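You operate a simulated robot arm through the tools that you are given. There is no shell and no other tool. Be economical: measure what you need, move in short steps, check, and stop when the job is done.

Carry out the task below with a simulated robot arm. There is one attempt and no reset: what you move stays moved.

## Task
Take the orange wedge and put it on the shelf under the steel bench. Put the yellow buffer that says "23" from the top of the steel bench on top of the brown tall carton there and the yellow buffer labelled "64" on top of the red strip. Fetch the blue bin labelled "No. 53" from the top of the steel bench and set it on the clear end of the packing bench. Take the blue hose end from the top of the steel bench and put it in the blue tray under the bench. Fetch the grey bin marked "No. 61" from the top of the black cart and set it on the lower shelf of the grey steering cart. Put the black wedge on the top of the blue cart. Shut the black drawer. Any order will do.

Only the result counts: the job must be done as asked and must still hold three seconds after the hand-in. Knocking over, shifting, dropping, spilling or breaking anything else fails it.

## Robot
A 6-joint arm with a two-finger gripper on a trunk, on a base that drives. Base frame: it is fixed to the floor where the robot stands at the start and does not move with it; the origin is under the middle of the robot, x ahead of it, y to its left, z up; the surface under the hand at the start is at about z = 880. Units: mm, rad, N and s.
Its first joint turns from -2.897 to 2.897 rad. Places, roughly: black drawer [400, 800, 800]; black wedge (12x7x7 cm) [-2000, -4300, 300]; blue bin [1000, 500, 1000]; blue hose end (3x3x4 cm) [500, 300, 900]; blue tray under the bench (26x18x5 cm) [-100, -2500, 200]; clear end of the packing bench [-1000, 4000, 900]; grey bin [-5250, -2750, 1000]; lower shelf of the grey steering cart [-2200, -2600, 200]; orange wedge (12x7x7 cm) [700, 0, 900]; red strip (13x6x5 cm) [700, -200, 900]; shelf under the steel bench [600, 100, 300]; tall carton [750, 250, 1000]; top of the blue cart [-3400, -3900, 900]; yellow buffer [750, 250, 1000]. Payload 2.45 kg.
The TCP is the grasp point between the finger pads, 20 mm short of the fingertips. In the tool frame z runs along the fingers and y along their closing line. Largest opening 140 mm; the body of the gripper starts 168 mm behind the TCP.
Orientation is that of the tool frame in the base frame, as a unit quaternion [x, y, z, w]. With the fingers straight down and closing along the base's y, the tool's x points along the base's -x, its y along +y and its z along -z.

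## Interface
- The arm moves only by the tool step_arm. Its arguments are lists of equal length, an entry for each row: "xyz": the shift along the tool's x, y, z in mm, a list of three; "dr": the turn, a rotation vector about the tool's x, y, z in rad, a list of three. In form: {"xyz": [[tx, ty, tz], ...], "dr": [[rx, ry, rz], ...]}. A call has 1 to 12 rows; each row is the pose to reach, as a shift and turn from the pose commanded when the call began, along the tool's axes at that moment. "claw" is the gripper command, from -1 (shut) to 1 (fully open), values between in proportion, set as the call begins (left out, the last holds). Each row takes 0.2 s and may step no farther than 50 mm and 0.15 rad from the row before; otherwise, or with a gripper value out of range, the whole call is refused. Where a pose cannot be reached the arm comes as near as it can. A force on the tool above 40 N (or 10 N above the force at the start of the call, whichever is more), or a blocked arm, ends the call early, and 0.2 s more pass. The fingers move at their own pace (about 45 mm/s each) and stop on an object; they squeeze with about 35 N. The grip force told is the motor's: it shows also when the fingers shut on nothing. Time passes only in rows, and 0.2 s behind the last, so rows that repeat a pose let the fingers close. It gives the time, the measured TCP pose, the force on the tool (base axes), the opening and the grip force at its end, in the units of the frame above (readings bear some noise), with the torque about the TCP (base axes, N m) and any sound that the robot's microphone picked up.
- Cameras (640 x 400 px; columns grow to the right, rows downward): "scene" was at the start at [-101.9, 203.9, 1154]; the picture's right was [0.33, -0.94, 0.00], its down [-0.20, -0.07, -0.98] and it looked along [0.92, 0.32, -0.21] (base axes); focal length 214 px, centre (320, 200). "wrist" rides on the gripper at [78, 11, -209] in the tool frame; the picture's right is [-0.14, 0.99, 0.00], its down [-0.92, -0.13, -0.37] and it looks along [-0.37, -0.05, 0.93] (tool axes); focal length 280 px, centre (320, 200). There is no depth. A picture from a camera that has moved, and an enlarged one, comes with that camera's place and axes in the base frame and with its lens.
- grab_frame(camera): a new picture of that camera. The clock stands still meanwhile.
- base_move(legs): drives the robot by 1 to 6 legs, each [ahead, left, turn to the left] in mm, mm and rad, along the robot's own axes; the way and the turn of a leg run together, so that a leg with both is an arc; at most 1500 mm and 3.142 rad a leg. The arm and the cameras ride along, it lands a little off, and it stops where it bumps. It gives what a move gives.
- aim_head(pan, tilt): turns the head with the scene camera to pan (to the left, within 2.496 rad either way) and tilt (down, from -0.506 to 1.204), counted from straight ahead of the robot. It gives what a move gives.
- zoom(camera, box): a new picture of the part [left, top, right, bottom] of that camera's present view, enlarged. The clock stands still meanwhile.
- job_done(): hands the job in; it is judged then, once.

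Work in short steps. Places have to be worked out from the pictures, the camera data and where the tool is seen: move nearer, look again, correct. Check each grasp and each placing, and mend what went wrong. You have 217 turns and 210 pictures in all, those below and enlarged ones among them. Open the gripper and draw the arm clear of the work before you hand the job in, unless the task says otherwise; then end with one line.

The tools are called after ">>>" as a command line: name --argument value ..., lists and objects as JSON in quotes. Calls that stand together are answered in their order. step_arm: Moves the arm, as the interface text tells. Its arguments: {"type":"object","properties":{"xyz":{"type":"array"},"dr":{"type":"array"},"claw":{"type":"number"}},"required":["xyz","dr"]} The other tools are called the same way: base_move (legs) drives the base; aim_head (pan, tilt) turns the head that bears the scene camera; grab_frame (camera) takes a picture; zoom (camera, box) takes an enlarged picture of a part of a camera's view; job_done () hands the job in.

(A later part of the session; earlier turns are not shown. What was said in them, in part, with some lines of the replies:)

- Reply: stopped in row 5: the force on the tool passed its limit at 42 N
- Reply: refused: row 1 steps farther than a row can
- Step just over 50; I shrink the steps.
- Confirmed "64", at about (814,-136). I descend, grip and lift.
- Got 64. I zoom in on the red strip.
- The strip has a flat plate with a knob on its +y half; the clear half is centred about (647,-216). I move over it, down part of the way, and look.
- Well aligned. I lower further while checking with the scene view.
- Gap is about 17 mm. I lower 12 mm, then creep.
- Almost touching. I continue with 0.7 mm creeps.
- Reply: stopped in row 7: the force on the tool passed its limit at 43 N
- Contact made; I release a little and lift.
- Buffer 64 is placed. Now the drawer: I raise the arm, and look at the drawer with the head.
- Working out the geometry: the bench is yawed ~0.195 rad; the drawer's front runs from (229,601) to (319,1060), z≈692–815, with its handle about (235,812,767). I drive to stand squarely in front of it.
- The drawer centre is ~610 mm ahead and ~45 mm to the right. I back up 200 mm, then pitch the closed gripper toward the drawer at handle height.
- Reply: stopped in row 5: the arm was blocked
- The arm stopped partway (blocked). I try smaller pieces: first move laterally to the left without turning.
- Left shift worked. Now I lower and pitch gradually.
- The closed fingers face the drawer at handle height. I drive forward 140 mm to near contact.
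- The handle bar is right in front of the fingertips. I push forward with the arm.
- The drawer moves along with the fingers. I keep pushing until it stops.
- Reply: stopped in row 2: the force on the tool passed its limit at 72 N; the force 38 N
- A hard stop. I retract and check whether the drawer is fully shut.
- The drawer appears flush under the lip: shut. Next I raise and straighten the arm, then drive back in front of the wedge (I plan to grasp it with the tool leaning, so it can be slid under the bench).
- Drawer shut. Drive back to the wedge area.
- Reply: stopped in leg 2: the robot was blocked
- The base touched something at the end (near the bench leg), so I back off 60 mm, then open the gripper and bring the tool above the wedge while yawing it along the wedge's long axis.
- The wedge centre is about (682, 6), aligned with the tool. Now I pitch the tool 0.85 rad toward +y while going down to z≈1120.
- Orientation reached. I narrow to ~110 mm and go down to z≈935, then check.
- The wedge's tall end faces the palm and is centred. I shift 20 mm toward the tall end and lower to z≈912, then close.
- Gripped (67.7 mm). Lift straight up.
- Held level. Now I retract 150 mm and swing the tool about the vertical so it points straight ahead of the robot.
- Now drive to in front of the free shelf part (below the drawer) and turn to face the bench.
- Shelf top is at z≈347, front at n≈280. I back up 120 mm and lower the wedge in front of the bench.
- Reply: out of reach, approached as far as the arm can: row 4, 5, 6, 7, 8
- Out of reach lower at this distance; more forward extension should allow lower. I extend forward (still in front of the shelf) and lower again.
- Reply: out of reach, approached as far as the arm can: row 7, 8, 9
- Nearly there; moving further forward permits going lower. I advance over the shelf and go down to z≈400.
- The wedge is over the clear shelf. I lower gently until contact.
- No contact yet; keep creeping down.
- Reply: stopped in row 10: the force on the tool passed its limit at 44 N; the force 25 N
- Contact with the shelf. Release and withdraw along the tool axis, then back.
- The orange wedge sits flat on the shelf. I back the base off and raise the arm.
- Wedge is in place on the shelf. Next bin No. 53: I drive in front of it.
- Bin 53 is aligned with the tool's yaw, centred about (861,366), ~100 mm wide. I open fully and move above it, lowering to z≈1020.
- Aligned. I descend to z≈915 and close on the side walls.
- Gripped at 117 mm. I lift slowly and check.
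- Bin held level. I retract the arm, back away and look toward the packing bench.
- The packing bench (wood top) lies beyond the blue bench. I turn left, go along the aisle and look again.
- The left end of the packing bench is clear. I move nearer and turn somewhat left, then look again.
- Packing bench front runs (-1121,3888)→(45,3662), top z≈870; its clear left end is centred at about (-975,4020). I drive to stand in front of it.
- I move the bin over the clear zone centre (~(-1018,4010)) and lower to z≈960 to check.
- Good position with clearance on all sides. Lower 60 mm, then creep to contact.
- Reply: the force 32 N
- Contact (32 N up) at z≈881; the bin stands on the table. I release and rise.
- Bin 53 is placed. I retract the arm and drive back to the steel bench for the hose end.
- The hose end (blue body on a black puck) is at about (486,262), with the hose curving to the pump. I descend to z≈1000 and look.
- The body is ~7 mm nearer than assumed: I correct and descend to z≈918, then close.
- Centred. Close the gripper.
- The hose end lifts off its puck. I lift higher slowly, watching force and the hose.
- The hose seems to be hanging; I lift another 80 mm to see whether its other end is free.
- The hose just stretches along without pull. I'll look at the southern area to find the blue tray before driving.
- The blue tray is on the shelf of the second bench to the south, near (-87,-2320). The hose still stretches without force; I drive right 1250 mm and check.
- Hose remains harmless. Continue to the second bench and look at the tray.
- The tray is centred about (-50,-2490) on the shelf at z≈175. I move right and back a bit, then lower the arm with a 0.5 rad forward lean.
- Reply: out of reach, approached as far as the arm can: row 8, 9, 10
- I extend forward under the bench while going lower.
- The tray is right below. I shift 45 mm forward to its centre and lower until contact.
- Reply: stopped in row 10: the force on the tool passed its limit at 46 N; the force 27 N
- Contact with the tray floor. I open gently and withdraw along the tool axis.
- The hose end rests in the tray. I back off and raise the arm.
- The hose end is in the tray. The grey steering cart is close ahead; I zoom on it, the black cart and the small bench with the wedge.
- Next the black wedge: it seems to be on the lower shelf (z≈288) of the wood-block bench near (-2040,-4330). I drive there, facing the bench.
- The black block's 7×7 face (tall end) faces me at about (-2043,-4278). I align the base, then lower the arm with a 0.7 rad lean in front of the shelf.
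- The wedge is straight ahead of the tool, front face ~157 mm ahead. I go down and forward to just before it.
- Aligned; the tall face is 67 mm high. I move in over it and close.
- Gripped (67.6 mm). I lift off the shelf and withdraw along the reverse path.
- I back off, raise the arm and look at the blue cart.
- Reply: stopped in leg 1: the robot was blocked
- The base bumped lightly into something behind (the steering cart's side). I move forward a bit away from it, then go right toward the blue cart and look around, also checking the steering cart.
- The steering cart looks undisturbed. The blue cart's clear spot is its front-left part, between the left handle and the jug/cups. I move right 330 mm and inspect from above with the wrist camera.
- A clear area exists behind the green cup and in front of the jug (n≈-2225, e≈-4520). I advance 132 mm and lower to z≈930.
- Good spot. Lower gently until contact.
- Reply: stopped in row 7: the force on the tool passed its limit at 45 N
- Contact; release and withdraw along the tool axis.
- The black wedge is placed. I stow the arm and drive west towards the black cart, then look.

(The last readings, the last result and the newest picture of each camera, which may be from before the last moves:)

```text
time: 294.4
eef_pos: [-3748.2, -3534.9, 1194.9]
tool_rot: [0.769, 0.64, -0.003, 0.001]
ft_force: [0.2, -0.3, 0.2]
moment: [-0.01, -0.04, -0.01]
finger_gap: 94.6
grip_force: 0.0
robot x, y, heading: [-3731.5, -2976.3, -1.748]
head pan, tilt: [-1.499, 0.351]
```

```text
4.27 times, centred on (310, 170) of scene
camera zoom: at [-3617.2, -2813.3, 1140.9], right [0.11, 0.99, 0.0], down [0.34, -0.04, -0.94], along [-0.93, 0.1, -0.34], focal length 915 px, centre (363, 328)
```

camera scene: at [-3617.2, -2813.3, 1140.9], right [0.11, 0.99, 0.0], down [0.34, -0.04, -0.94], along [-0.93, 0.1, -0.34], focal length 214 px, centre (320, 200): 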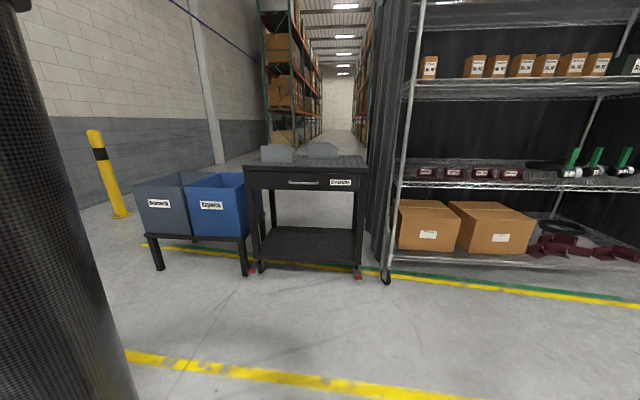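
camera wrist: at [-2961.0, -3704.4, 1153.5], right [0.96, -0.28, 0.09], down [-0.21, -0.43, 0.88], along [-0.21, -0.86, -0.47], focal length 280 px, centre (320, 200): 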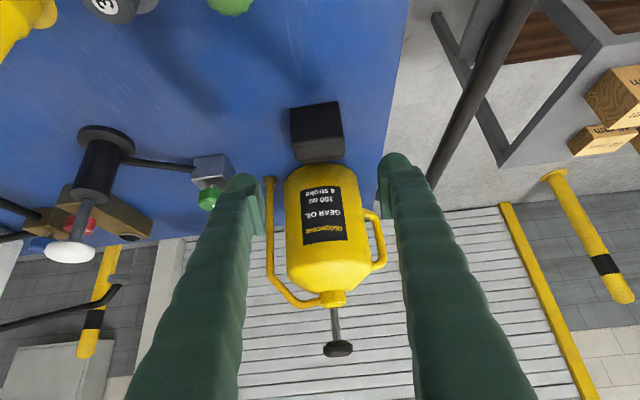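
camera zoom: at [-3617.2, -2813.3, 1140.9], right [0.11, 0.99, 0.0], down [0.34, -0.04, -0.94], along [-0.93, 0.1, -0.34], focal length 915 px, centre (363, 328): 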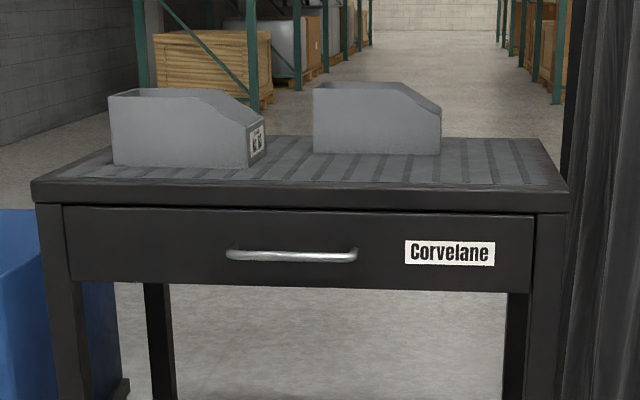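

Two grey bins; I turn to face the cart and drive nearer to read the labels.

>>> base_move --legs '[[0, 0, -1.58], [720, 0, 0]]'

>>> grab_frame --camera "wrist"

>>> aim_head --pan 0.0 --tilt 0.4

>>> grab_frame --camera "scene"

```text
time: 302.1
eef_pos: [-4994.3, -2815.4, 1195.0]
tool_rot: [0.995, -0.098, -0.004, -0.001]
ft_force: [-0.3, -0.2, -0.3]
moment: [0.0, 0.01, -0.01]
finger_gap: 94.3
grip_force: 0.0
robot x, y, heading: [-4437.4, -2845.5, 2.954]
head pan, tilt: [-1.499, 0.351]
```

```text
73 pictures are left
camera wrist: at [-4917.8, -2843.6, 1402.8], right [-0.33, -0.95, 0.0], down [-0.88, 0.3, 0.37], along [-0.35, 0.12, -0.93], focal length 280 px, centre (320, 200)
```

wrist: 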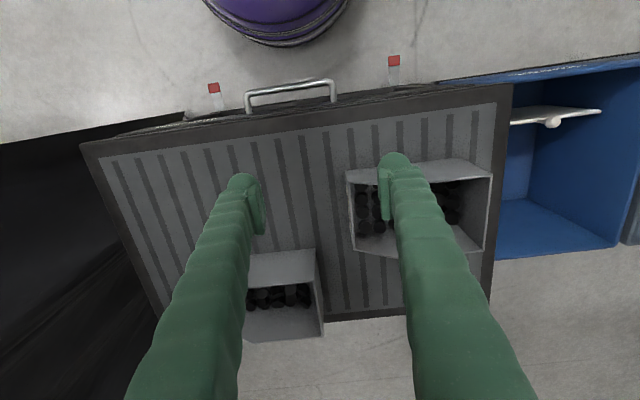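

```text
time: 303.8
eef_pos: [-4993.8, -2816.7, 1195.3]
tool_rot: [0.995, -0.098, -0.004, -0.001]
ft_force: [0.2, -0.1, -0.2]
moment: [0.0, 0.01, 0.01]
finger_gap: 94.5
grip_force: 0.1
robot x, y, heading: [-4433.9, -2841.8, 2.952]
head pan, tilt: [0.0, 0.4]
```

```text
72 pictures are left
camera scene: at [-4373.1, -3034.4, 1136.4], right [0.19, 0.98, 0.0], down [0.38, -0.07, -0.92], along [-0.9, 0.18, -0.39], focal length 214 px, centre (320, 200)
```

scene: 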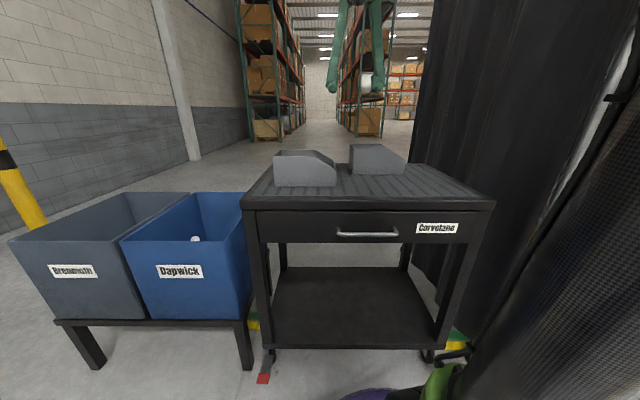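

>>> zoom --camera "wrist" --box '[330, 150, 410, 270]'

>>> step_arm --xyz '[[0, -45, 0], [0, -90, 0], [0, -135, 0], [0, -180, 0], [0, -225, 0], [0, -270, 0], [0, -270, 0]]' --dr '[[0, 0, 0], [0, 0, 0], [0, 0, 0], [0, 0, 0], [0, 0, 0], [0, 0, 0], [0, 0, 0]]'

>>> grab_frame --camera "wrist"

```text
3.33 times, centred on (370, 210) of wrist
camera zoom: at [-4917.8, -2843.6, 1402.8], right [-0.33, -0.94, 0.0], down [-0.88, 0.3, 0.37], along [-0.35, 0.12, -0.93], focal length 935 px, centre (153, 167)
```

zoom: 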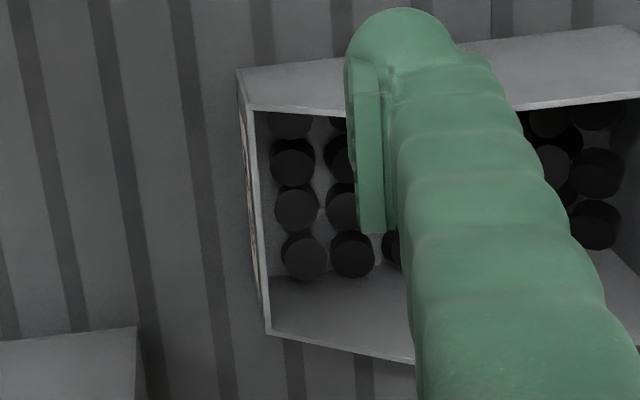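

```text
time: 305.4
eef_pos: [-4941.3, -2551.5, 1195.1]
tool_rot: [0.995, -0.097, -0.004, -0.002]
ft_force: [0.8, 0.3, -0.3]
moment: [-0.03, 0.01, -0.05]
finger_gap: 94.5
grip_force: 0.1
robot x, y, heading: [-4432.4, -2844.8, 2.952]
head pan, tilt: [0.0, 0.4]
```

```text
70 pictures are left
camera wrist: at [-4865.7, -2578.9, 1402.6], right [-0.33, -0.94, 0.0], down [-0.88, 0.3, 0.37], along [-0.35, 0.12, -0.93], focal length 280 px, centre (320, 200)
```

wrist: 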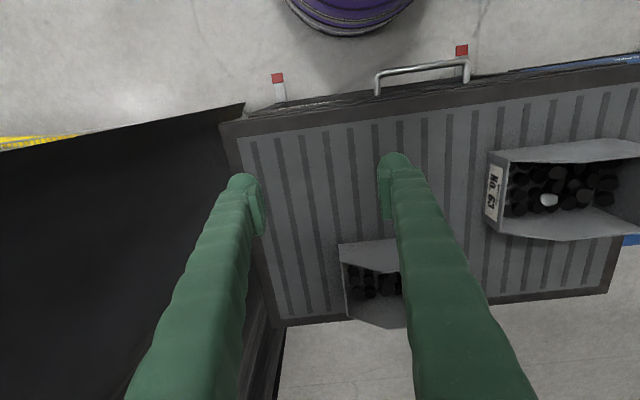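

>>> zoom --camera "wrist" --box '[470, 130, 640, 250]'

>>> zoom --camera "wrist" --box '[320, 230, 420, 340]'

```text
3.33 times, centred on (555, 190) of wrist
camera zoom: at [-4865.7, -2578.9, 1402.6], right [-0.33, -0.94, 0.0], down [-0.88, 0.3, 0.37], along [-0.35, 0.12, -0.93], focal length 935 px, centre (-463, 233)
```

zoom: 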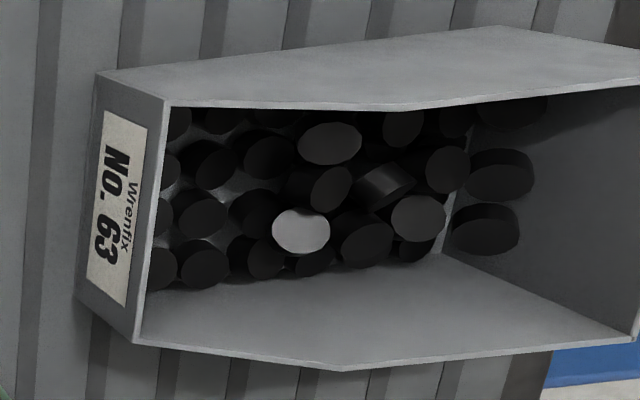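

```text
3.64 times, centred on (370, 285) of wrist
camera zoom: at [-4865.7, -2578.9, 1402.6], right [-0.33, -0.94, 0.0], down [-0.88, 0.3, 0.37], along [-0.35, 0.12, -0.93], focal length 1020 px, centre (138, -109)
```

zoom: 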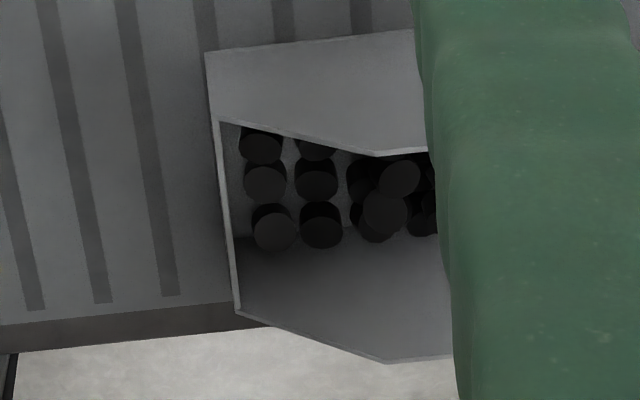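

The nearer bin is No. 63, so No. 61 should be the far right one near (-5270,-2617). I move above it while yawing the tool by 90° (closing across its width) so the camera sees its label.

>>> step_arm --xyz '[[-26, 10, 0], [-52, 21, 0], [-78, 31, 0], [-104, 42, 0], [-130, 52, 0], [-156, 63, 0], [-182, 73, 0], [-208, 84, 0], [-234, 94, 0], [-260, 105, 0], [-286, 115, 0], [-311, 126, 0]]' --dr '[[0, 0, -0.131], [0, 0, -0.262], [0, 0, -0.393], [0, 0, -0.524], [0, 0, -0.655], [0, 0, -0.786], [0, 0, -0.917], [0, 0, -1.048], [0, 0, -1.179], [0, 0, -1.31], [0, 0, -1.44], [0, 0, -1.571]]' --claw 1

>>> grab_frame --camera "wrist"

```text
time: 307.9
eef_pos: [-5269.1, -2613.6, 1196.5]
tool_rot: [0.773, 0.635, -0.002, -0.004]
ft_force: [0.8, 0.1, 0.3]
moment: [0.01, 0.09, -0.04]
finger_gap: 140.0
grip_force: 0.0
robot x, y, heading: [-4436.3, -2844.0, 2.95]
head pan, tilt: [0.0, 0.4]
```

```text
67 pictures are left
camera wrist: at [-5242.9, -2541.0, 1405.9], right [0.95, -0.32, -0.01], down [-0.3, -0.88, 0.37], along [-0.13, -0.35, -0.93], focal length 280 px, centre (320, 200)
```

wrist: 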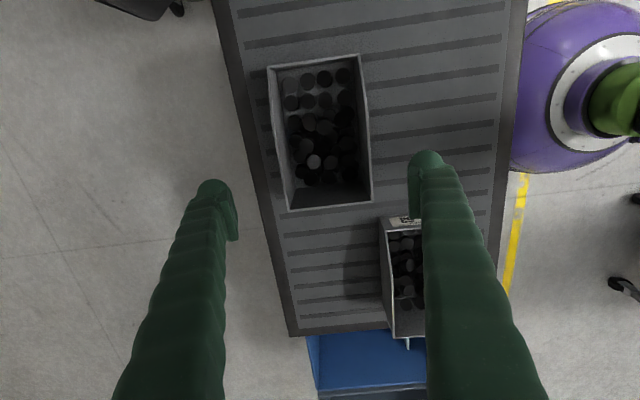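

Tool is centred and aligned over the bin; its width looks close to the 140 mm maximum. I lower so the fingertips are just above the rim and compare.

>>> step_arm --xyz '[[0, 0, 45], [0, 0, 90], [0, 0, 135], [0, 0, 170], [0, 0, 170]]' --dr '[[0, 0, 0], [0, 0, 0], [0, 0, 0], [0, 0, 0], [0, 0, 0]]'

>>> grab_frame --camera "wrist"

>>> zoom --camera "scene" --box '[240, 70, 440, 210]'

```text
time: 309.1
eef_pos: [-5271.7, -2613.2, 1026.2]
tool_rot: [0.773, 0.635, -0.001, -0.003]
ft_force: [0.7, 1.2, -0.2]
moment: [0.01, -0.01, -0.02]
finger_gap: 139.8
grip_force: 0.1
robot x, y, heading: [-4439.3, -2842.1, 2.948]
head pan, tilt: [0.0, 0.4]
```

```text
66 pictures are left
camera wrist: at [-5245.1, -2540.9, 1235.0], right [0.95, -0.33, -0.01], down [-0.3, -0.88, 0.37], along [-0.13, -0.35, -0.93], focal length 280 px, centre (320, 200)
```

wrist: 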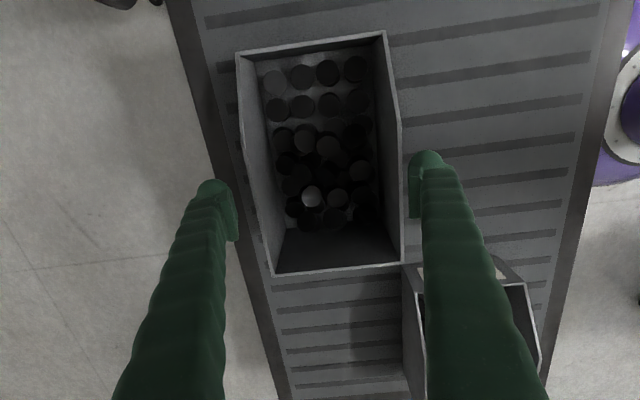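

```text
2.86 times, centred on (340, 140) of scene
camera zoom: at [-4373.3, -3034.4, 1136.4], right [0.19, 0.98, 0.0], down [0.38, -0.07, -0.92], along [-0.9, 0.18, -0.39], focal length 613 px, centre (263, 371)
```

zoom: 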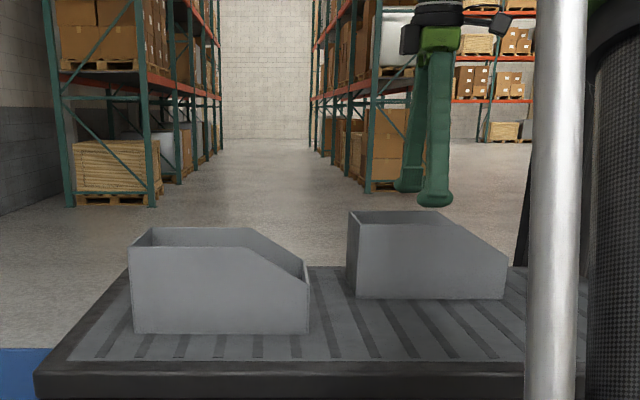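

>>> zoom --camera "wrist" --box '[190, 130, 450, 290]'

```text
2.46 times, centred on (320, 210) of wrist
camera zoom: at [-5245.1, -2540.9, 1235.0], right [0.95, -0.33, -0.01], down [-0.3, -0.88, 0.37], along [-0.13, -0.35, -0.93], focal length 690 px, centre (320, 175)
```

zoom: 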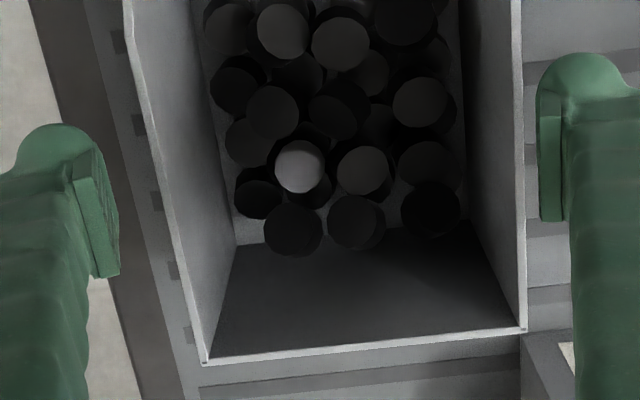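

The bin's outer width (~141 mm) exceeds the opening, so I'll grip it from inside by spreading the fingers. I close to ~80 mm, rise a little and pitch the tool 0.65 rad toward -e (so the bin can later be slid under the cart level).

>>> step_arm --xyz '[[3, 5, -15], [6, 5, -30], [8, 5, -40], [8, 5, -40], [8, 5, -40], [8, 5, -40]]' --dr '[[0, -0.13, 0], [0, -0.26, 0], [0, -0.39, 0], [0, -0.52, 0], [0, -0.65, 0], [0, -0.65, 0]]' --claw 0.14

>>> grab_frame --camera "wrist"

>>> zoom --camera "scene" --box '[260, 70, 460, 210]'

```text
time: 310.6
eef_pos: [-5265.3, -2606.5, 1067.6]
tool_rot: [0.731, 0.603, -0.249, 0.2]
ft_force: [1.0, -0.3, 0.2]
moment: [-0.02, 0.0, -0.01]
finger_gap: 80.0
grip_force: 0.0
robot x, y, heading: [-4435.1, -2840.6, 2.948]
head pan, tilt: [0.0, 0.4]
```

```text
63 pictures are left
camera wrist: at [-5217.4, -2425.4, 1184.9], right [0.95, -0.3, 0.08], down [-0.22, -0.48, 0.85], along [-0.22, -0.83, -0.52], focal length 280 px, centre (320, 200)
```

wrist: 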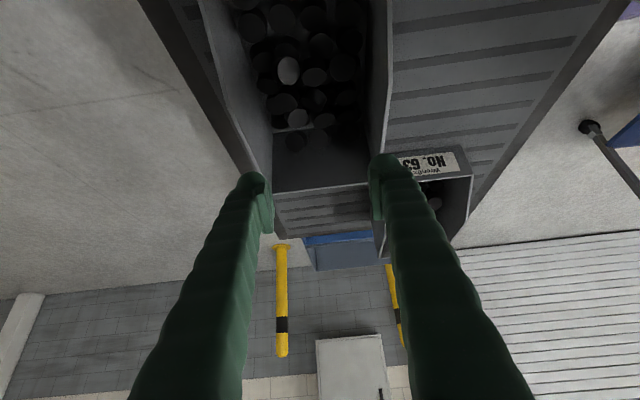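

```text
2.86 times, centred on (360, 140) of scene
camera zoom: at [-4373.3, -3034.3, 1136.4], right [0.19, 0.98, 0.0], down [0.38, -0.07, -0.92], along [-0.9, 0.18, -0.39], focal length 613 px, centre (206, 371)
```

zoom: 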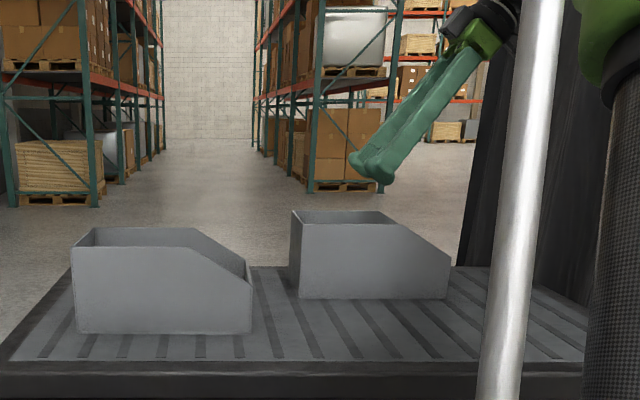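

I narrow to 70 mm for clearance and lower into the bin.

>>> step_arm --xyz '[[18, 0, 24], [36, 0, 48], [50, 0, 66], [58, 0, 76], [58, 0, 76]]' --dr '[[0, 0, 0], [0, 0, 0], [0, 0, 0], [0, 0, 0], [0, 0, 0]]' --claw 0.0

>>> grab_frame --camera "wrist"

>>> zoom --camera "scene" --box '[300, 90, 440, 190]'

```text
time: 311.8
eef_pos: [-5265.7, -2606.7, 971.7]
tool_rot: [0.731, 0.603, -0.248, 0.2]
ft_force: [-0.7, 0.1, -0.6]
moment: [0.01, -0.01, 0.01]
finger_gap: 69.9
grip_force: 0.1
robot x, y, heading: [-4437.5, -2842.3, 2.948]
head pan, tilt: [0.0, 0.4]
```

```text
61 pictures are left
camera wrist: at [-5217.9, -2425.2, 1089.8], right [0.95, -0.3, 0.08], down [-0.22, -0.48, 0.85], along [-0.22, -0.83, -0.52], focal length 280 px, centre (320, 200)
```

wrist: 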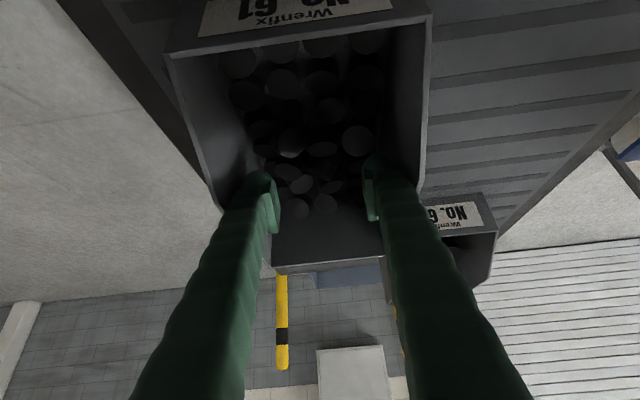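

```text
4.00 times, centred on (370, 140) of scene
camera zoom: at [-4373.3, -3034.3, 1136.4], right [0.19, 0.98, 0.0], down [0.38, -0.07, -0.92], along [-0.9, 0.18, -0.39], focal length 858 px, centre (120, 440)
```

zoom: 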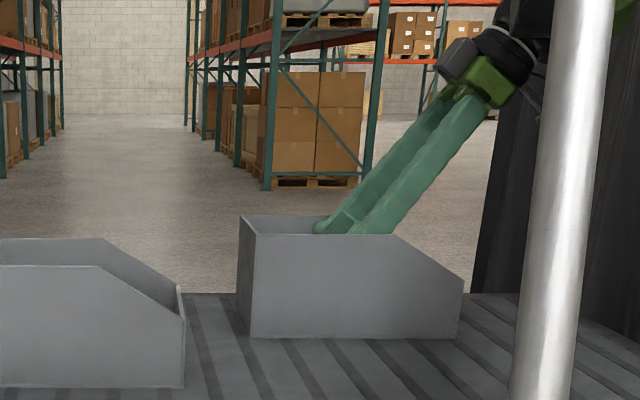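

Label confirms No. 61, and the fingers are inside. Now I spread them against the side walls.

>>> step_arm --xyz '[[0, 0, 0], [0, 0, 0], [0, 0, 0], [0, 0, 0], [0, 0, 0], [0, 0, 0]]' --dr '[[0, 0, 0], [0, 0, 0], [0, 0, 0], [0, 0, 0], [0, 0, 0], [0, 0, 0]]' --claw 1

>>> grab_frame --camera "wrist"

```text
time: 313.1
eef_pos: [-5265.9, -2606.8, 971.6]
tool_rot: [0.732, 0.603, -0.248, 0.2]
ft_force: [1.4, -1.1, -1.4]
moment: [-0.06, -0.3, -0.21]
finger_gap: 82.1
grip_force: 0.1
robot x, y, heading: [-4439.3, -2837.9, 2.946]
head pan, tilt: [0.0, 0.4]
```

```text
59 pictures are left
camera wrist: at [-5218.0, -2425.2, 1089.9], right [0.95, -0.3, 0.08], down [-0.22, -0.48, 0.85], along [-0.22, -0.83, -0.52], focal length 280 px, centre (320, 200)
```

wrist: 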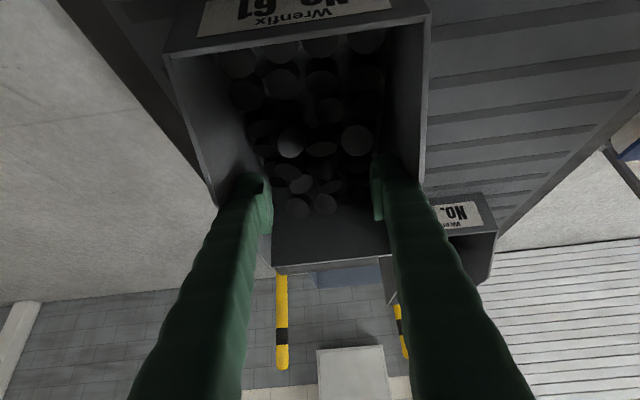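

The fingers stopped against the walls at 82 mm. I try a small lift to test the hold.

>>> step_arm --xyz '[[-3, 0, -4], [-6, 0, -8], [-12, 0, -16], [-18, 0, -24], [-18, 0, -24]]' --dr '[[0, 0, 0], [0, 0, 0], [0, 0, 0], [0, 0, 0], [0, 0, 0]]'

>>> zoom --camera "scene" --box '[300, 90, 440, 190]'

>>> grab_frame --camera "wrist"

```text
time: 314.4
eef_pos: [-5266.0, -2606.5, 1000.6]
tool_rot: [0.732, 0.602, -0.249, 0.2]
ft_force: [0.6, 0.0, -8.6]
moment: [0.02, -0.02, 0.01]
finger_gap: 82.3
grip_force: 0.1
robot x, y, heading: [-4432.6, -2841.5, 2.947]
head pan, tilt: [0.0, 0.4]
```

```text
4.00 times, centred on (370, 140) of scene
camera zoom: at [-4373.5, -3034.2, 1136.4], right [0.19, 0.98, 0.0], down [0.38, -0.07, -0.92], along [-0.9, 0.18, -0.39], focal length 858 px, centre (120, 440)
```

zoom: 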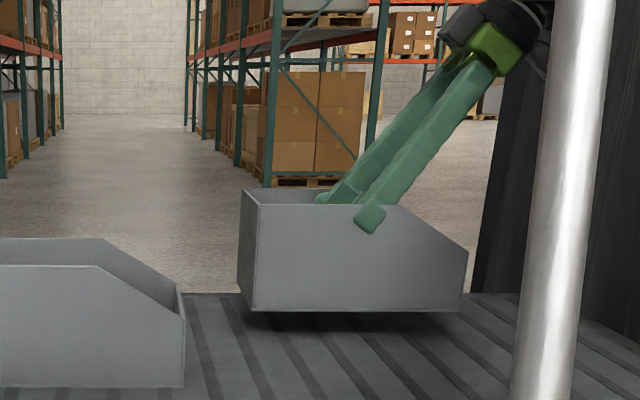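

```text
57 pictures are left
camera wrist: at [-5218.0, -2425.1, 1119.7], right [0.95, -0.3, 0.08], down [-0.22, -0.48, 0.85], along [-0.22, -0.83, -0.52], focal length 280 px, centre (320, 200)
```

wrist: 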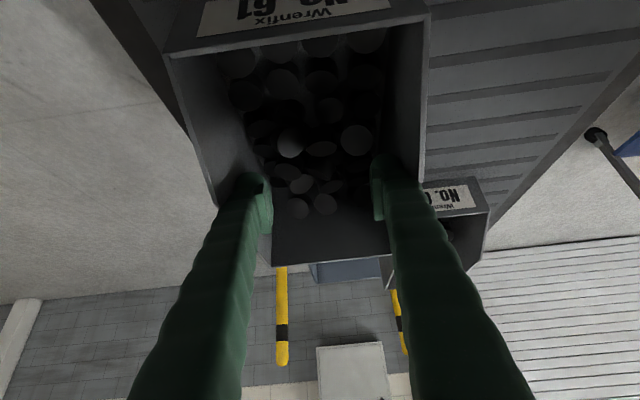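

It lifts level (8.6 N weight) without slipping. I raise further and check.

>>> step_arm --xyz '[[-12, 0, -16], [-24, 0, -32], [-36, 0, -48], [-54, 0, -71], [-72, 0, -95], [-90, 0, -119], [-90, 0, -119]]' --dr '[[0, 0, 0], [0, 0, 0], [0, 0, 0], [0, 0, 0], [0, 0, 0], [0, 0, 0], [0, 0, 0]]'

>>> zoom --camera "scene" --box '[290, 30, 450, 190]'

```text
time: 315.9
eef_pos: [-5264.8, -2606.9, 1150.9]
tool_rot: [0.732, 0.602, -0.248, 0.201]
ft_force: [0.2, -0.1, -8.1]
moment: [0.0, 0.0, 0.02]
finger_gap: 82.0
grip_force: 0.1
robot x, y, heading: [-4435.4, -2841.5, 2.955]
head pan, tilt: [0.0, 0.4]
```

```text
2.50 times, centred on (370, 110) of scene
camera zoom: at [-4373.5, -3034.2, 1136.4], right [0.19, 0.98, 0.0], down [0.38, -0.07, -0.92], along [-0.9, 0.18, -0.39], focal length 536 px, centre (195, 425)
```

zoom: 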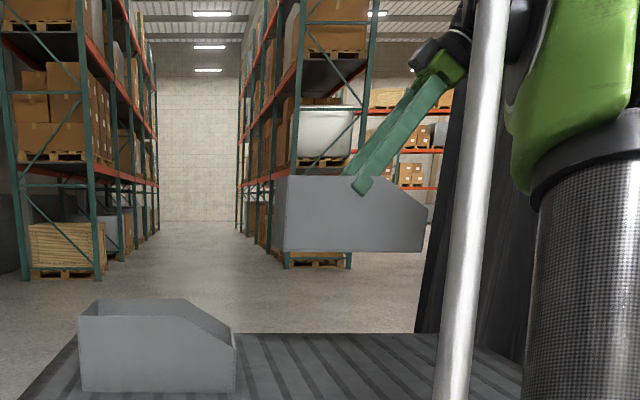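

Stable. I retract and swing the tool to point straight ahead of the robot.

>>> step_arm --xyz '[[-5, 20, 4], [-10, 40, 8], [-15, 60, 12], [-20, 79, 15], [-25, 99, 19], [-30, 119, 23], [-35, 139, 27], [-40, 158, 31], [-45, 178, 34], [-50, 198, 38], [-55, 218, 42], [-60, 238, 46]]' --dr '[[0.0792, 0, 0.1042], [0.1585, 0, 0.2083], [0.2377, 0, 0.3125], [0.317, 0, 0.4167], [0.3962, 0, 0.5208], [0.4755, 0, 0.625], [0.5547, 0, 0.7292], [0.634, 0, 0.8333], [0.7132, 0, 0.9375], [0.7925, 0, 1.0417], [0.8717, 0, 1.1458], [0.951, 0, 1.25]]'

>>> grab_frame --camera "scene"

>>> grab_frame --camera "wrist"

```text
time: 318.6
eef_pos: [-5045.0, -2726.5, 1148.2]
tool_rot: [0.942, -0.091, -0.322, -0.032]
ft_force: [0.1, 0.4, -8.5]
moment: [-0.02, -0.02, 0.01]
finger_gap: 82.3
grip_force: 0.1
robot x, y, heading: [-4435.7, -2844.1, 2.95]
head pan, tilt: [0.0, 0.4]
```

```text
55 pictures are left
camera scene: at [-4373.4, -3034.3, 1136.4], right [0.19, 0.98, 0.0], down [0.38, -0.07, -0.92], along [-0.9, 0.18, -0.39], focal length 214 px, centre (320, 200)
```

scene: 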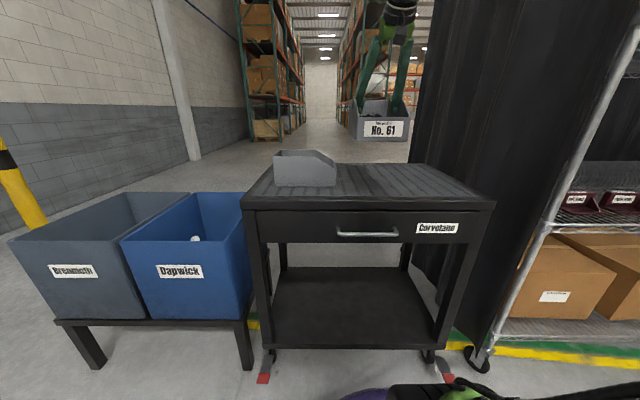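

```text
54 pictures are left
camera wrist: at [-4862.0, -2776.1, 1265.4], right [-0.3, -0.95, 0.08], down [-0.47, 0.22, 0.85], along [-0.83, 0.22, -0.51], focal length 280 px, centre (320, 200)
```

wrist: 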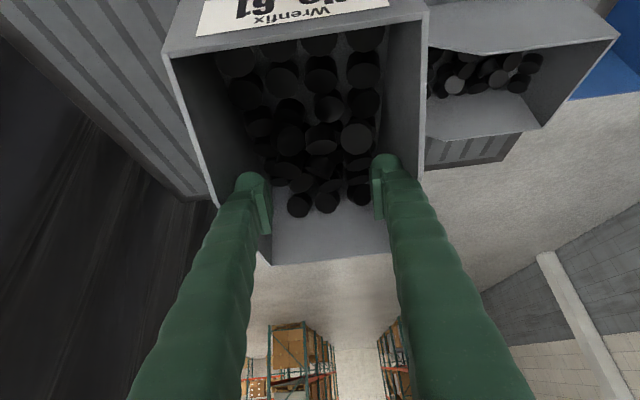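

Carrying well. I reverse along the lane toward the steering cart.

>>> base_move --legs '[[-1500, 0, 0], [-600, 0, 0]]'

>>> grab_frame --camera "wrist"

```text
time: 329.1
eef_pos: [-2965.4, -3118.2, 1148.1]
tool_rot: [0.943, -0.081, -0.321, -0.028]
ft_force: [0.5, -0.1, -8.1]
moment: [0.03, -0.01, 0.01]
finger_gap: 82.4
grip_force: 0.1
robot x, y, heading: [-2349.3, -3221.8, 2.969]
head pan, tilt: [0.0, 0.4]
```

```text
53 pictures are left
camera wrist: at [-2780.7, -3162.7, 1265.4], right [-0.28, -0.96, 0.08], down [-0.48, 0.21, 0.85], along [-0.83, 0.2, -0.51], focal length 280 px, centre (320, 200)
```

wrist: 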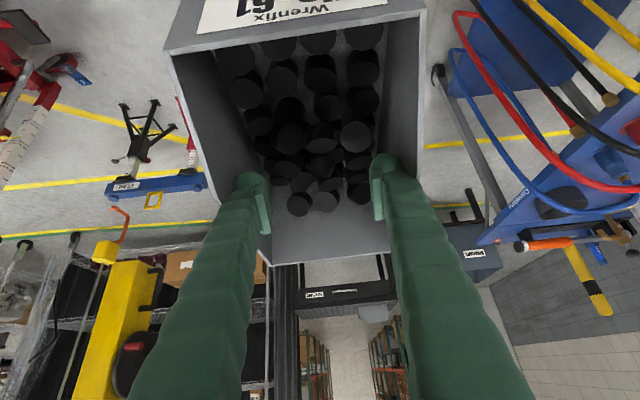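

>>> base_move --legs '[[-110, 0, 0], [0, 490, 0], [0, 0, -1.585]]'

>>> aim_head --pan 0.0 --tilt 0.6

>>> grab_frame --camera "scene"

>>> grab_frame --camera "wrist"

```text
time: 336.6
eef_pos: [-2217.4, -3109.3, 1147.5]
tool_rot: [-0.604, 0.729, 0.205, 0.249]
ft_force: [0.6, -0.5, -8.1]
moment: [-0.04, 0.01, 0.0]
finger_gap: 82.3
grip_force: 0.1
robot x, y, heading: [-2329.5, -3720.3, 1.389]
head pan, tilt: [0.0, 0.4]
```

```text
time: 337.3
eef_pos: [-2218.5, -3109.0, 1147.3]
tool_rot: [-0.605, 0.728, 0.205, 0.249]
ft_force: [0.1, -0.1, -8.1]
moment: [-0.03, 0.03, 0.01]
finger_gap: 82.2
grip_force: 0.0
robot x, y, heading: [-2326.0, -3720.7, 1.391]
head pan, tilt: [0.0, 0.6]
```

```text
52 pictures are left
camera scene: at [-2518.1, -3790.5, 1118.2], right [0.98, -0.18, 0.0], down [-0.1, -0.56, -0.83], along [0.15, 0.81, -0.56], focal length 214 px, centre (320, 200)
```

scene: 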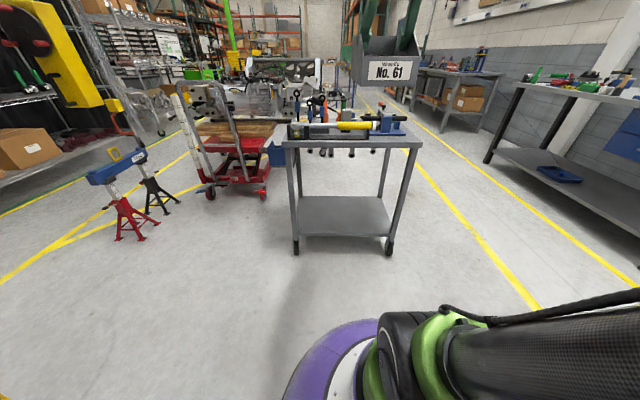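

```text
51 pictures are left
camera wrist: at [-2264.1, -3294.5, 1265.4], right [-0.95, 0.29, 0.08], down [0.22, 0.47, 0.85], along [0.21, 0.83, -0.51], focal length 280 px, centre (320, 200)
```

wrist: 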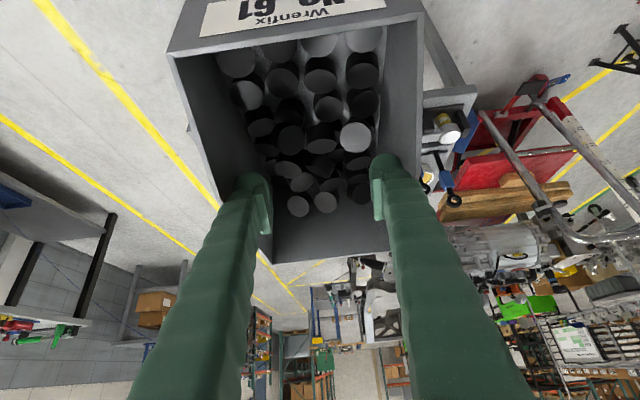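

The cart's south side is open and its lower shelf is empty (z≈140–200, e from -3185 to -2710). I lower the bin in front of the cart to z≈700 first.

>>> step_arm --xyz '[[24, 0, 32], [48, 0, 64], [72, 0, 96], [97, 0, 127], [121, 0, 159], [145, 0, 191], [169, 0, 223], [193, 0, 255], [218, 0, 287], [242, 0, 318], [266, 0, 350]]' --dr '[[0, 0, 0], [0, 0, 0], [0, 0, 0], [0, 0, 0], [0, 0, 0], [0, 0, 0], [0, 0, 0], [0, 0, 0], [0, 0, 0], [0, 0, 0], [0, 0, 0]]'

>>> grab_frame --camera "scene"

```text
time: 339.7
eef_pos: [-2216.7, -3106.6, 707.9]
tool_rot: [-0.605, 0.728, 0.205, 0.248]
ft_force: [0.2, -0.4, -6.6]
moment: [-0.05, -0.02, -0.03]
finger_gap: 82.5
grip_force: 0.1
robot x, y, heading: [-2325.1, -3724.2, 1.39]
head pan, tilt: [0.0, 0.6]
```

```text
50 pictures are left
camera scene: at [-2518.1, -3790.5, 1118.2], right [0.98, -0.18, 0.0], down [-0.1, -0.56, -0.82], along [0.15, 0.81, -0.57], focal length 214 px, centre (320, 200)
```

scene: 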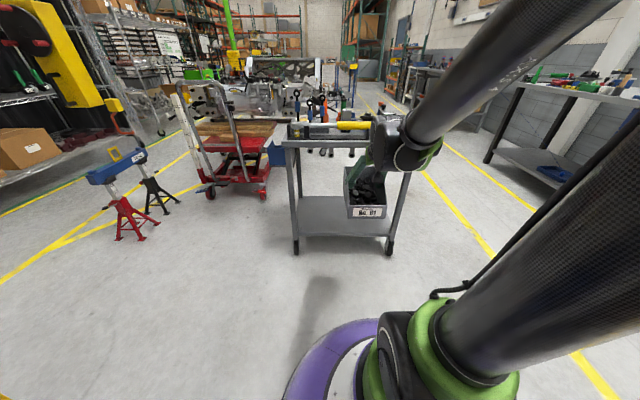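

Now I go lower and slide forward under the cart top gradually.

>>> step_arm --xyz '[[24, 0, 32], [48, 0, 64], [72, 0, 96], [55, 0, 140], [39, 0, 184], [22, 0, 228], [5, 0, 272], [-11, 0, 316], [-28, 0, 360], [-45, 0, 405], [-62, 0, 449]]' --dr '[[0, 0, 0], [0, 0, 0], [0, 0, 0], [0, 0, 0], [0, 0, 0], [0, 0, 0], [0, 0, 0], [0, 0, 0], [0, 0, 0], [0, 0, 0], [0, 0, 0]]'

>>> grab_frame --camera "scene"

>>> grab_frame --camera "wrist"

```text
time: 342.1
eef_pos: [-2158.2, -2787.6, 389.5]
tool_rot: [-0.604, 0.729, 0.204, 0.249]
ft_force: [0.3, -0.1, -8.4]
moment: [-0.04, 0.01, -0.01]
finger_gap: 82.3
grip_force: 0.2
robot x, y, heading: [-2328.4, -3721.2, 1.389]
head pan, tilt: [0.0, 0.6]
```

```text
49 pictures are left
camera scene: at [-2518.0, -3790.3, 1118.2], right [0.98, -0.18, 0.0], down [-0.1, -0.56, -0.82], along [0.15, 0.81, -0.57], focal length 214 px, centre (320, 200)
```

scene: 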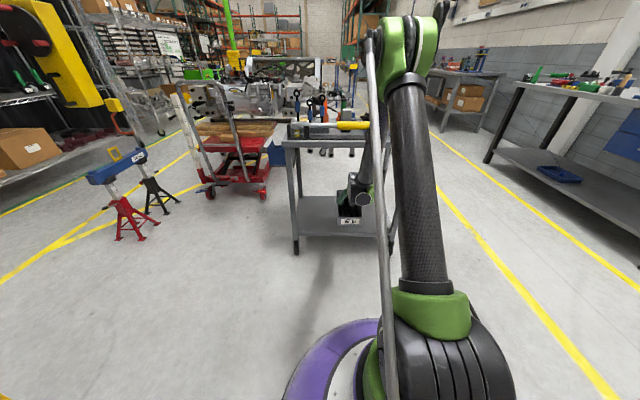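

```text
48 pictures are left
camera wrist: at [-2203.6, -2973.9, 507.4], right [-0.95, 0.29, 0.08], down [0.22, 0.47, 0.85], along [0.21, 0.83, -0.51], focal length 280 px, centre (320, 200)
```

wrist: 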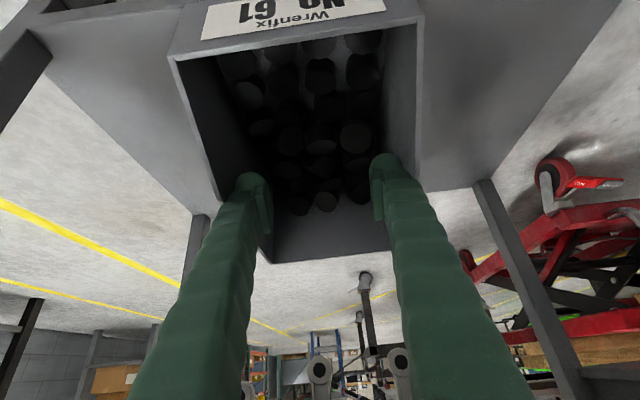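

Clear inside. Advance another 150 mm and go down to z≈310.

>>> step_arm --xyz '[[-18, 0, 39], [-36, 0, 78], [-54, 0, 117], [-72, 0, 156], [-72, 0, 156]]' --dr '[[0, 0, 0], [0, 0, 0], [0, 0, 0], [0, 0, 0], [0, 0, 0]]'

>>> grab_frame --camera "wrist"

>>> zoom --camera "scene" --box '[270, 120, 430, 270]'

```text
time: 343.3
eef_pos: [-2128.0, -2639.1, 311.0]
tool_rot: [-0.604, 0.728, 0.206, 0.249]
ft_force: [-0.4, -0.5, -7.2]
moment: [-0.03, 0.02, -0.03]
finger_gap: 82.2
grip_force: 0.0
robot x, y, heading: [-2328.2, -3720.1, 1.392]
head pan, tilt: [0.0, 0.6]
```

```text
47 pictures are left
camera wrist: at [-2174.3, -2824.5, 427.8], right [-0.95, 0.29, 0.08], down [0.22, 0.47, 0.85], along [0.21, 0.83, -0.51], focal length 280 px, centre (320, 200)
```

wrist: 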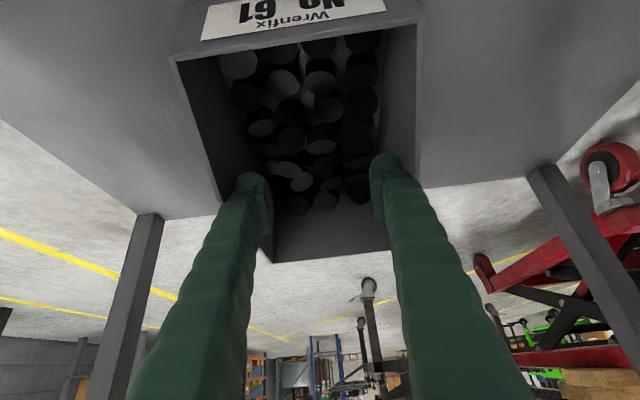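

```text
2.67 times, centred on (350, 195) of scene
camera zoom: at [-2518.0, -3790.1, 1118.2], right [0.98, -0.18, 0.0], down [-0.1, -0.56, -0.82], along [0.15, 0.81, -0.57], focal length 572 px, centre (240, 213)
```

zoom: 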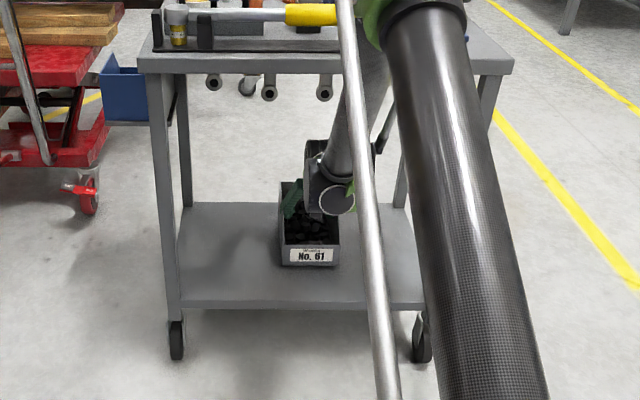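

Bin is over the middle of the lower shelf. I creep down to contact.

>>> step_arm --xyz '[[6, 0, 8], [9, 0, 12], [11, 0, 14.4], [12.7, 0, 16.7], [14.5, 0, 19.1], [16.3, 0, 21.5], [18.2, 0, 23.9], [20, 0, 26.3], [21.8, 0, 28.7], [23.6, 0, 31], [25.4, 0, 33.4], [27.2, 0, 35.8]]' --dr '[[0, 0, 0], [0, 0, 0], [0, 0, 0], [0, 0, 0], [0, 0, 0], [0, 0, 0], [0, 0, 0], [0, 0, 0], [0, 0, 0], [0, 0, 0], [0, 0, 0], [0, 0, 0]]'

>>> zoom --camera "scene" --box '[310, 180, 390, 240]'

```text
time: 344.1
eef_pos: [-2128.9, -2638.2, 296.2]
tool_rot: [-0.603, 0.728, 0.207, 0.251]
ft_force: [-2.3, -7.3, 24.6]
moment: [0.07, -0.03, -0.08]
finger_gap: 82.6
grip_force: 0.1
robot x, y, heading: [-2326.9, -3721.1, 1.388]
head pan, tilt: [0.0, 0.6]
stopped in row 4: the force on the tool passed its limit at 46 N (the readings are from after the stop); the commanded pose is now the measured one
```

```text
6.67 times, centred on (350, 210) of scene
camera zoom: at [-2518.3, -3791.7, 1118.1], right [0.98, -0.18, 0.0], down [-0.1, -0.55, -0.83], along [0.15, 0.81, -0.56], focal length 1430 px, centre (120, 133)
```

zoom: 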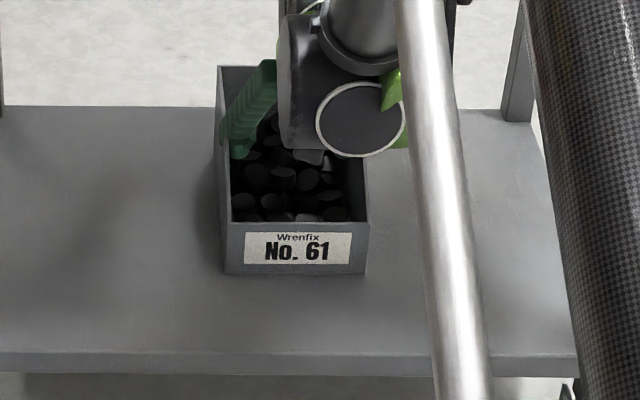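

The bin stands on the shelf. I relax the fingers inward and withdraw along the tool axis.

>>> step_arm --xyz '[[0, 0, 0], [0, 0, 0], [0, 0, 0], [0, 0, -15], [0, 0, -40], [0, 0, -75], [0, 0, -115], [0, 0, -150]]' --dr '[[0, 0, 0], [0, 0, 0], [0, 0, 0], [0, 0, 0], [0, 0, 0], [0, 0, 0], [0, 0, 0], [0, 0, 0]]' --claw -0.1

>>> grab_frame --camera "wrist"

>>> zoom --camera "scene" --box '[290, 120, 430, 250]'

```text
time: 345.9
eef_pos: [-2145.0, -2727.1, 414.0]
tool_rot: [-0.603, 0.729, 0.206, 0.25]
ft_force: [-0.3, 0.6, -0.7]
moment: [-0.03, 0.04, 0.0]
finger_gap: 62.9
grip_force: 0.1
robot x, y, heading: [-2330.5, -3720.4, 1.389]
head pan, tilt: [0.0, 0.6]
```

```text
44 pictures are left
camera wrist: at [-2191.5, -2914.1, 531.0], right [-0.95, 0.29, 0.08], down [0.22, 0.47, 0.86], along [0.21, 0.83, -0.51], focal length 280 px, centre (320, 200)
```

wrist: 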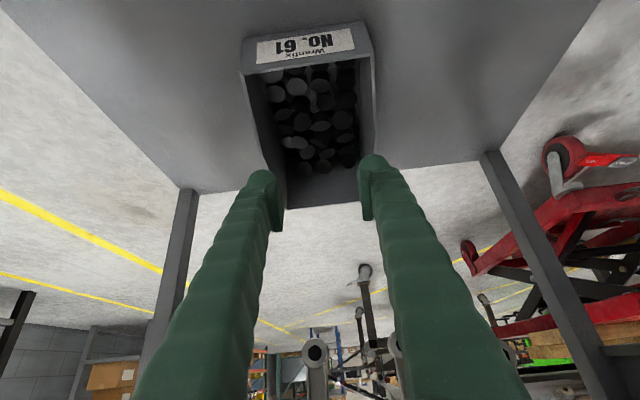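

```text
3.08 times, centred on (360, 185) of scene
camera zoom: at [-2518.1, -3790.5, 1118.2], right [0.98, -0.18, 0.0], down [-0.1, -0.56, -0.82], along [0.15, 0.81, -0.57], focal length 660 px, centre (197, 246)
```

zoom: 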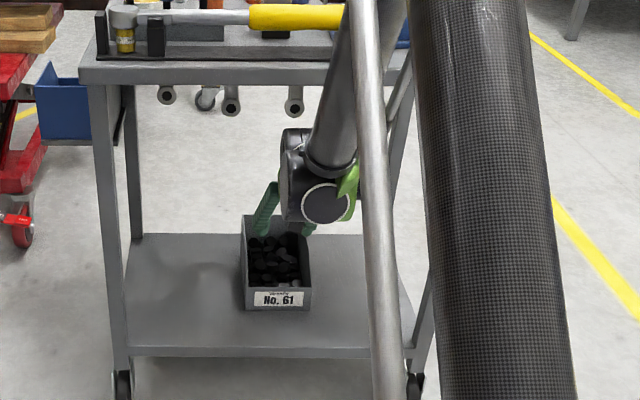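

Placed. I withdraw the arm from the cart along the reverse path.

>>> step_arm --xyz '[[17, 0, -44], [34, 0, -88], [50, 0, -132], [67, 0, -176], [84, 0, -220], [100, 0, -264], [117, 0, -308], [134, 0, -353]]' --dr '[[0, 0, 0], [0, 0, 0], [0, 0, 0], [0, 0, 0], [0, 0, 0], [0, 0, 0], [0, 0, 0], [0, 0, 0]]'

>>> step_arm --xyz '[[-27, 0, -36], [-54, 0, -72], [-81, 0, -108], [-108, 0, -144], [-135, 0, -180], [-162, 0, -216], [-189, 0, -252], [-216, 0, -288], [-243, 0, -324], [-270, 0, -360]]' --dr '[[0, 0, 0], [0, 0, 0], [0, 0, 0], [0, 0, 0], [0, 0, 0], [0, 0, 0], [0, 0, 0], [0, 0, 0], [0, 0, 0], [0, 0, 0]]'

>>> grab_frame --camera "scene"

```text
time: 347.7
eef_pos: [-2204.9, -3044.6, 611.0]
tool_rot: [-0.604, 0.728, 0.207, 0.25]
ft_force: [-0.1, 0.6, 0.1]
moment: [-0.1, 0.0, -0.03]
finger_gap: 63.4
grip_force: 0.1
robot x, y, heading: [-2326.0, -3719.9, 1.387]
head pan, tilt: [0.0, 0.6]
```

```text
time: 349.9
eef_pos: [-2207.6, -3052.0, 1059.7]
tool_rot: [-0.604, 0.728, 0.206, 0.25]
ft_force: [0.3, 0.1, 0.6]
moment: [0.01, -0.01, 0.01]
finger_gap: 62.9
grip_force: 0.1
robot x, y, heading: [-2324.6, -3719.7, 1.388]
head pan, tilt: [0.0, 0.6]
```

```text
42 pictures are left
camera scene: at [-2518.1, -3790.7, 1118.2], right [0.98, -0.18, 0.0], down [-0.1, -0.56, -0.83], along [0.15, 0.81, -0.56], focal length 214 px, centre (320, 200)
```

scene: 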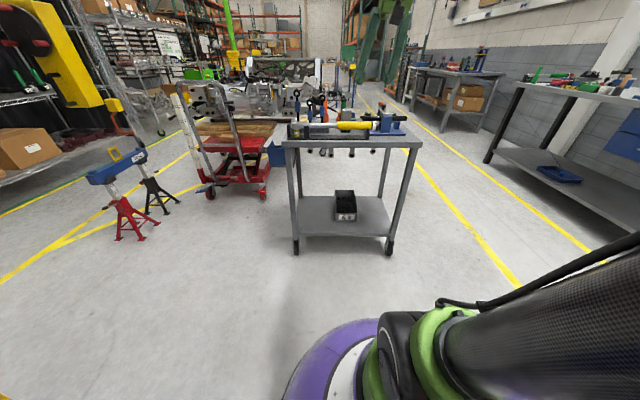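

Bin 61 stands on the lower shelf. I check the tray, and turn the head toward the steel bench for a last verification.

>>> zoom --camera "scene" --box '[480, 80, 640, 200]'

>>> aim_head --pan -0.3 --tilt 0.2

>>> zoom --camera "scene" --box '[180, 90, 420, 240]'

```text
3.33 times, centred on (560, 140) of scene
camera zoom: at [-2518.1, -3790.7, 1118.2], right [0.98, -0.18, 0.0], down [-0.1, -0.56, -0.83], along [0.15, 0.81, -0.56], focal length 715 px, centre (-480, 400)
```

zoom: 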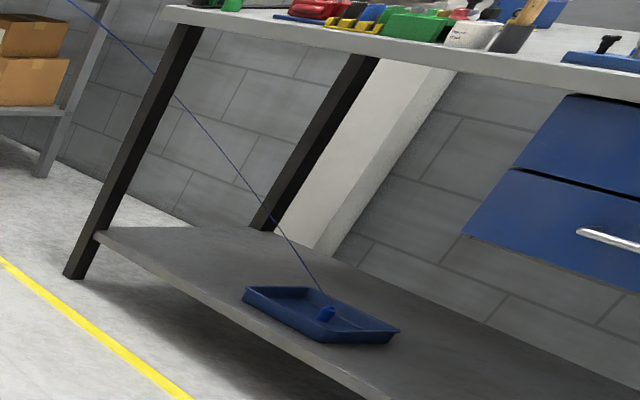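

```text
time: 350.8
eef_pos: [-2208.3, -3051.7, 1059.7]
tool_rot: [-0.603, 0.729, 0.206, 0.25]
ft_force: [0.6, 0.4, 0.3]
moment: [-0.01, -0.01, 0.01]
finger_gap: 63.0
grip_force: 0.1
robot x, y, heading: [-2324.9, -3719.3, 1.391]
head pan, tilt: [-0.3, 0.201]
```

```text
2.67 times, centred on (300, 165) of scene
camera zoom: at [-2490.9, -3795.1, 1154.9], right [0.89, -0.46, 0.0], down [-0.09, -0.18, -0.98], along [0.45, 0.87, -0.2], focal length 572 px, centre (373, 293)
```

zoom: 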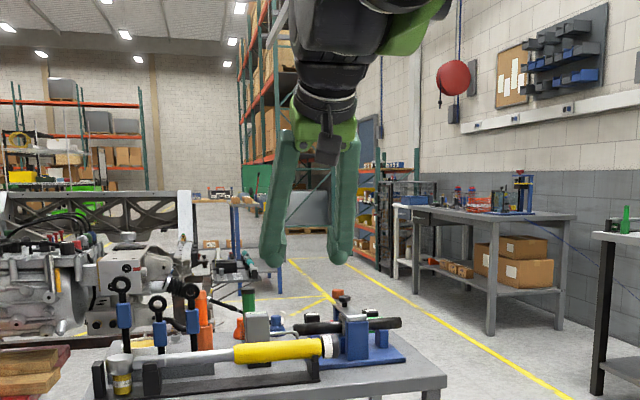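

All results look right: hose end in the tray, bin 61 on the cart shelf, benches undisturbed. I open the gripper fully with the arm clear and let things settle before handing in.

>>> step_arm --xyz '[[10, 0, -15], [20, 0, -30], [20, 0, -30], [20, 0, -30], [20, 0, -30]]' --dr '[[0, 0, 0], [0, 0, 0], [0, 0, 0], [0, 0, 0], [0, 0, 0]]' --claw 1

>>> aim_head --pan 2.2 --tilt 0.3

>>> grab_frame --camera "scene"

```text
time: 352.0
eef_pos: [-2213.7, -3086.9, 1070.3]
tool_rot: [-0.604, 0.728, 0.207, 0.25]
ft_force: [0.3, 0.2, -0.5]
moment: [-0.02, -0.03, 0.01]
finger_gap: 139.9
grip_force: 0.0
robot x, y, heading: [-2328.7, -3721.6, 1.385]
head pan, tilt: [-0.3, 0.201]
```

```text
time: 354.3
eef_pos: [-2213.4, -3085.0, 1070.5]
tool_rot: [-0.604, 0.728, 0.206, 0.25]
ft_force: [-0.2, 1.0, 0.0]
moment: [-0.01, -0.02, -0.01]
finger_gap: 139.7
grip_force: 0.1
robot x, y, heading: [-2326.4, -3726.3, 1.379]
head pan, tilt: [2.201, 0.3]
```

```text
39 pictures are left
camera scene: at [-2618.4, -3918.0, 1145.6], right [-0.43, 0.9, 0.0], down [0.27, 0.13, -0.96], along [-0.86, -0.41, -0.3], focal length 214 px, centre (320, 200)
```

scene: 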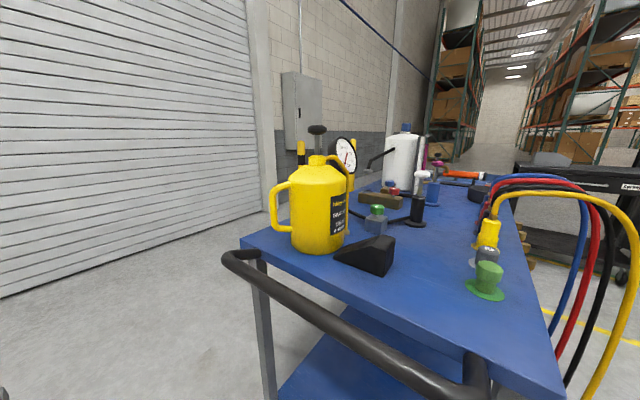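

The black wedge lies flat on the blue cart's top and everything is in place. Handing in.

>>> job_done

```text
The job is handed in.
```

All eight parts of the task are done and handed in; the base lightly bumped the steel bench leg and the steering cart along the way, and I saw nothing displaced on or around either.
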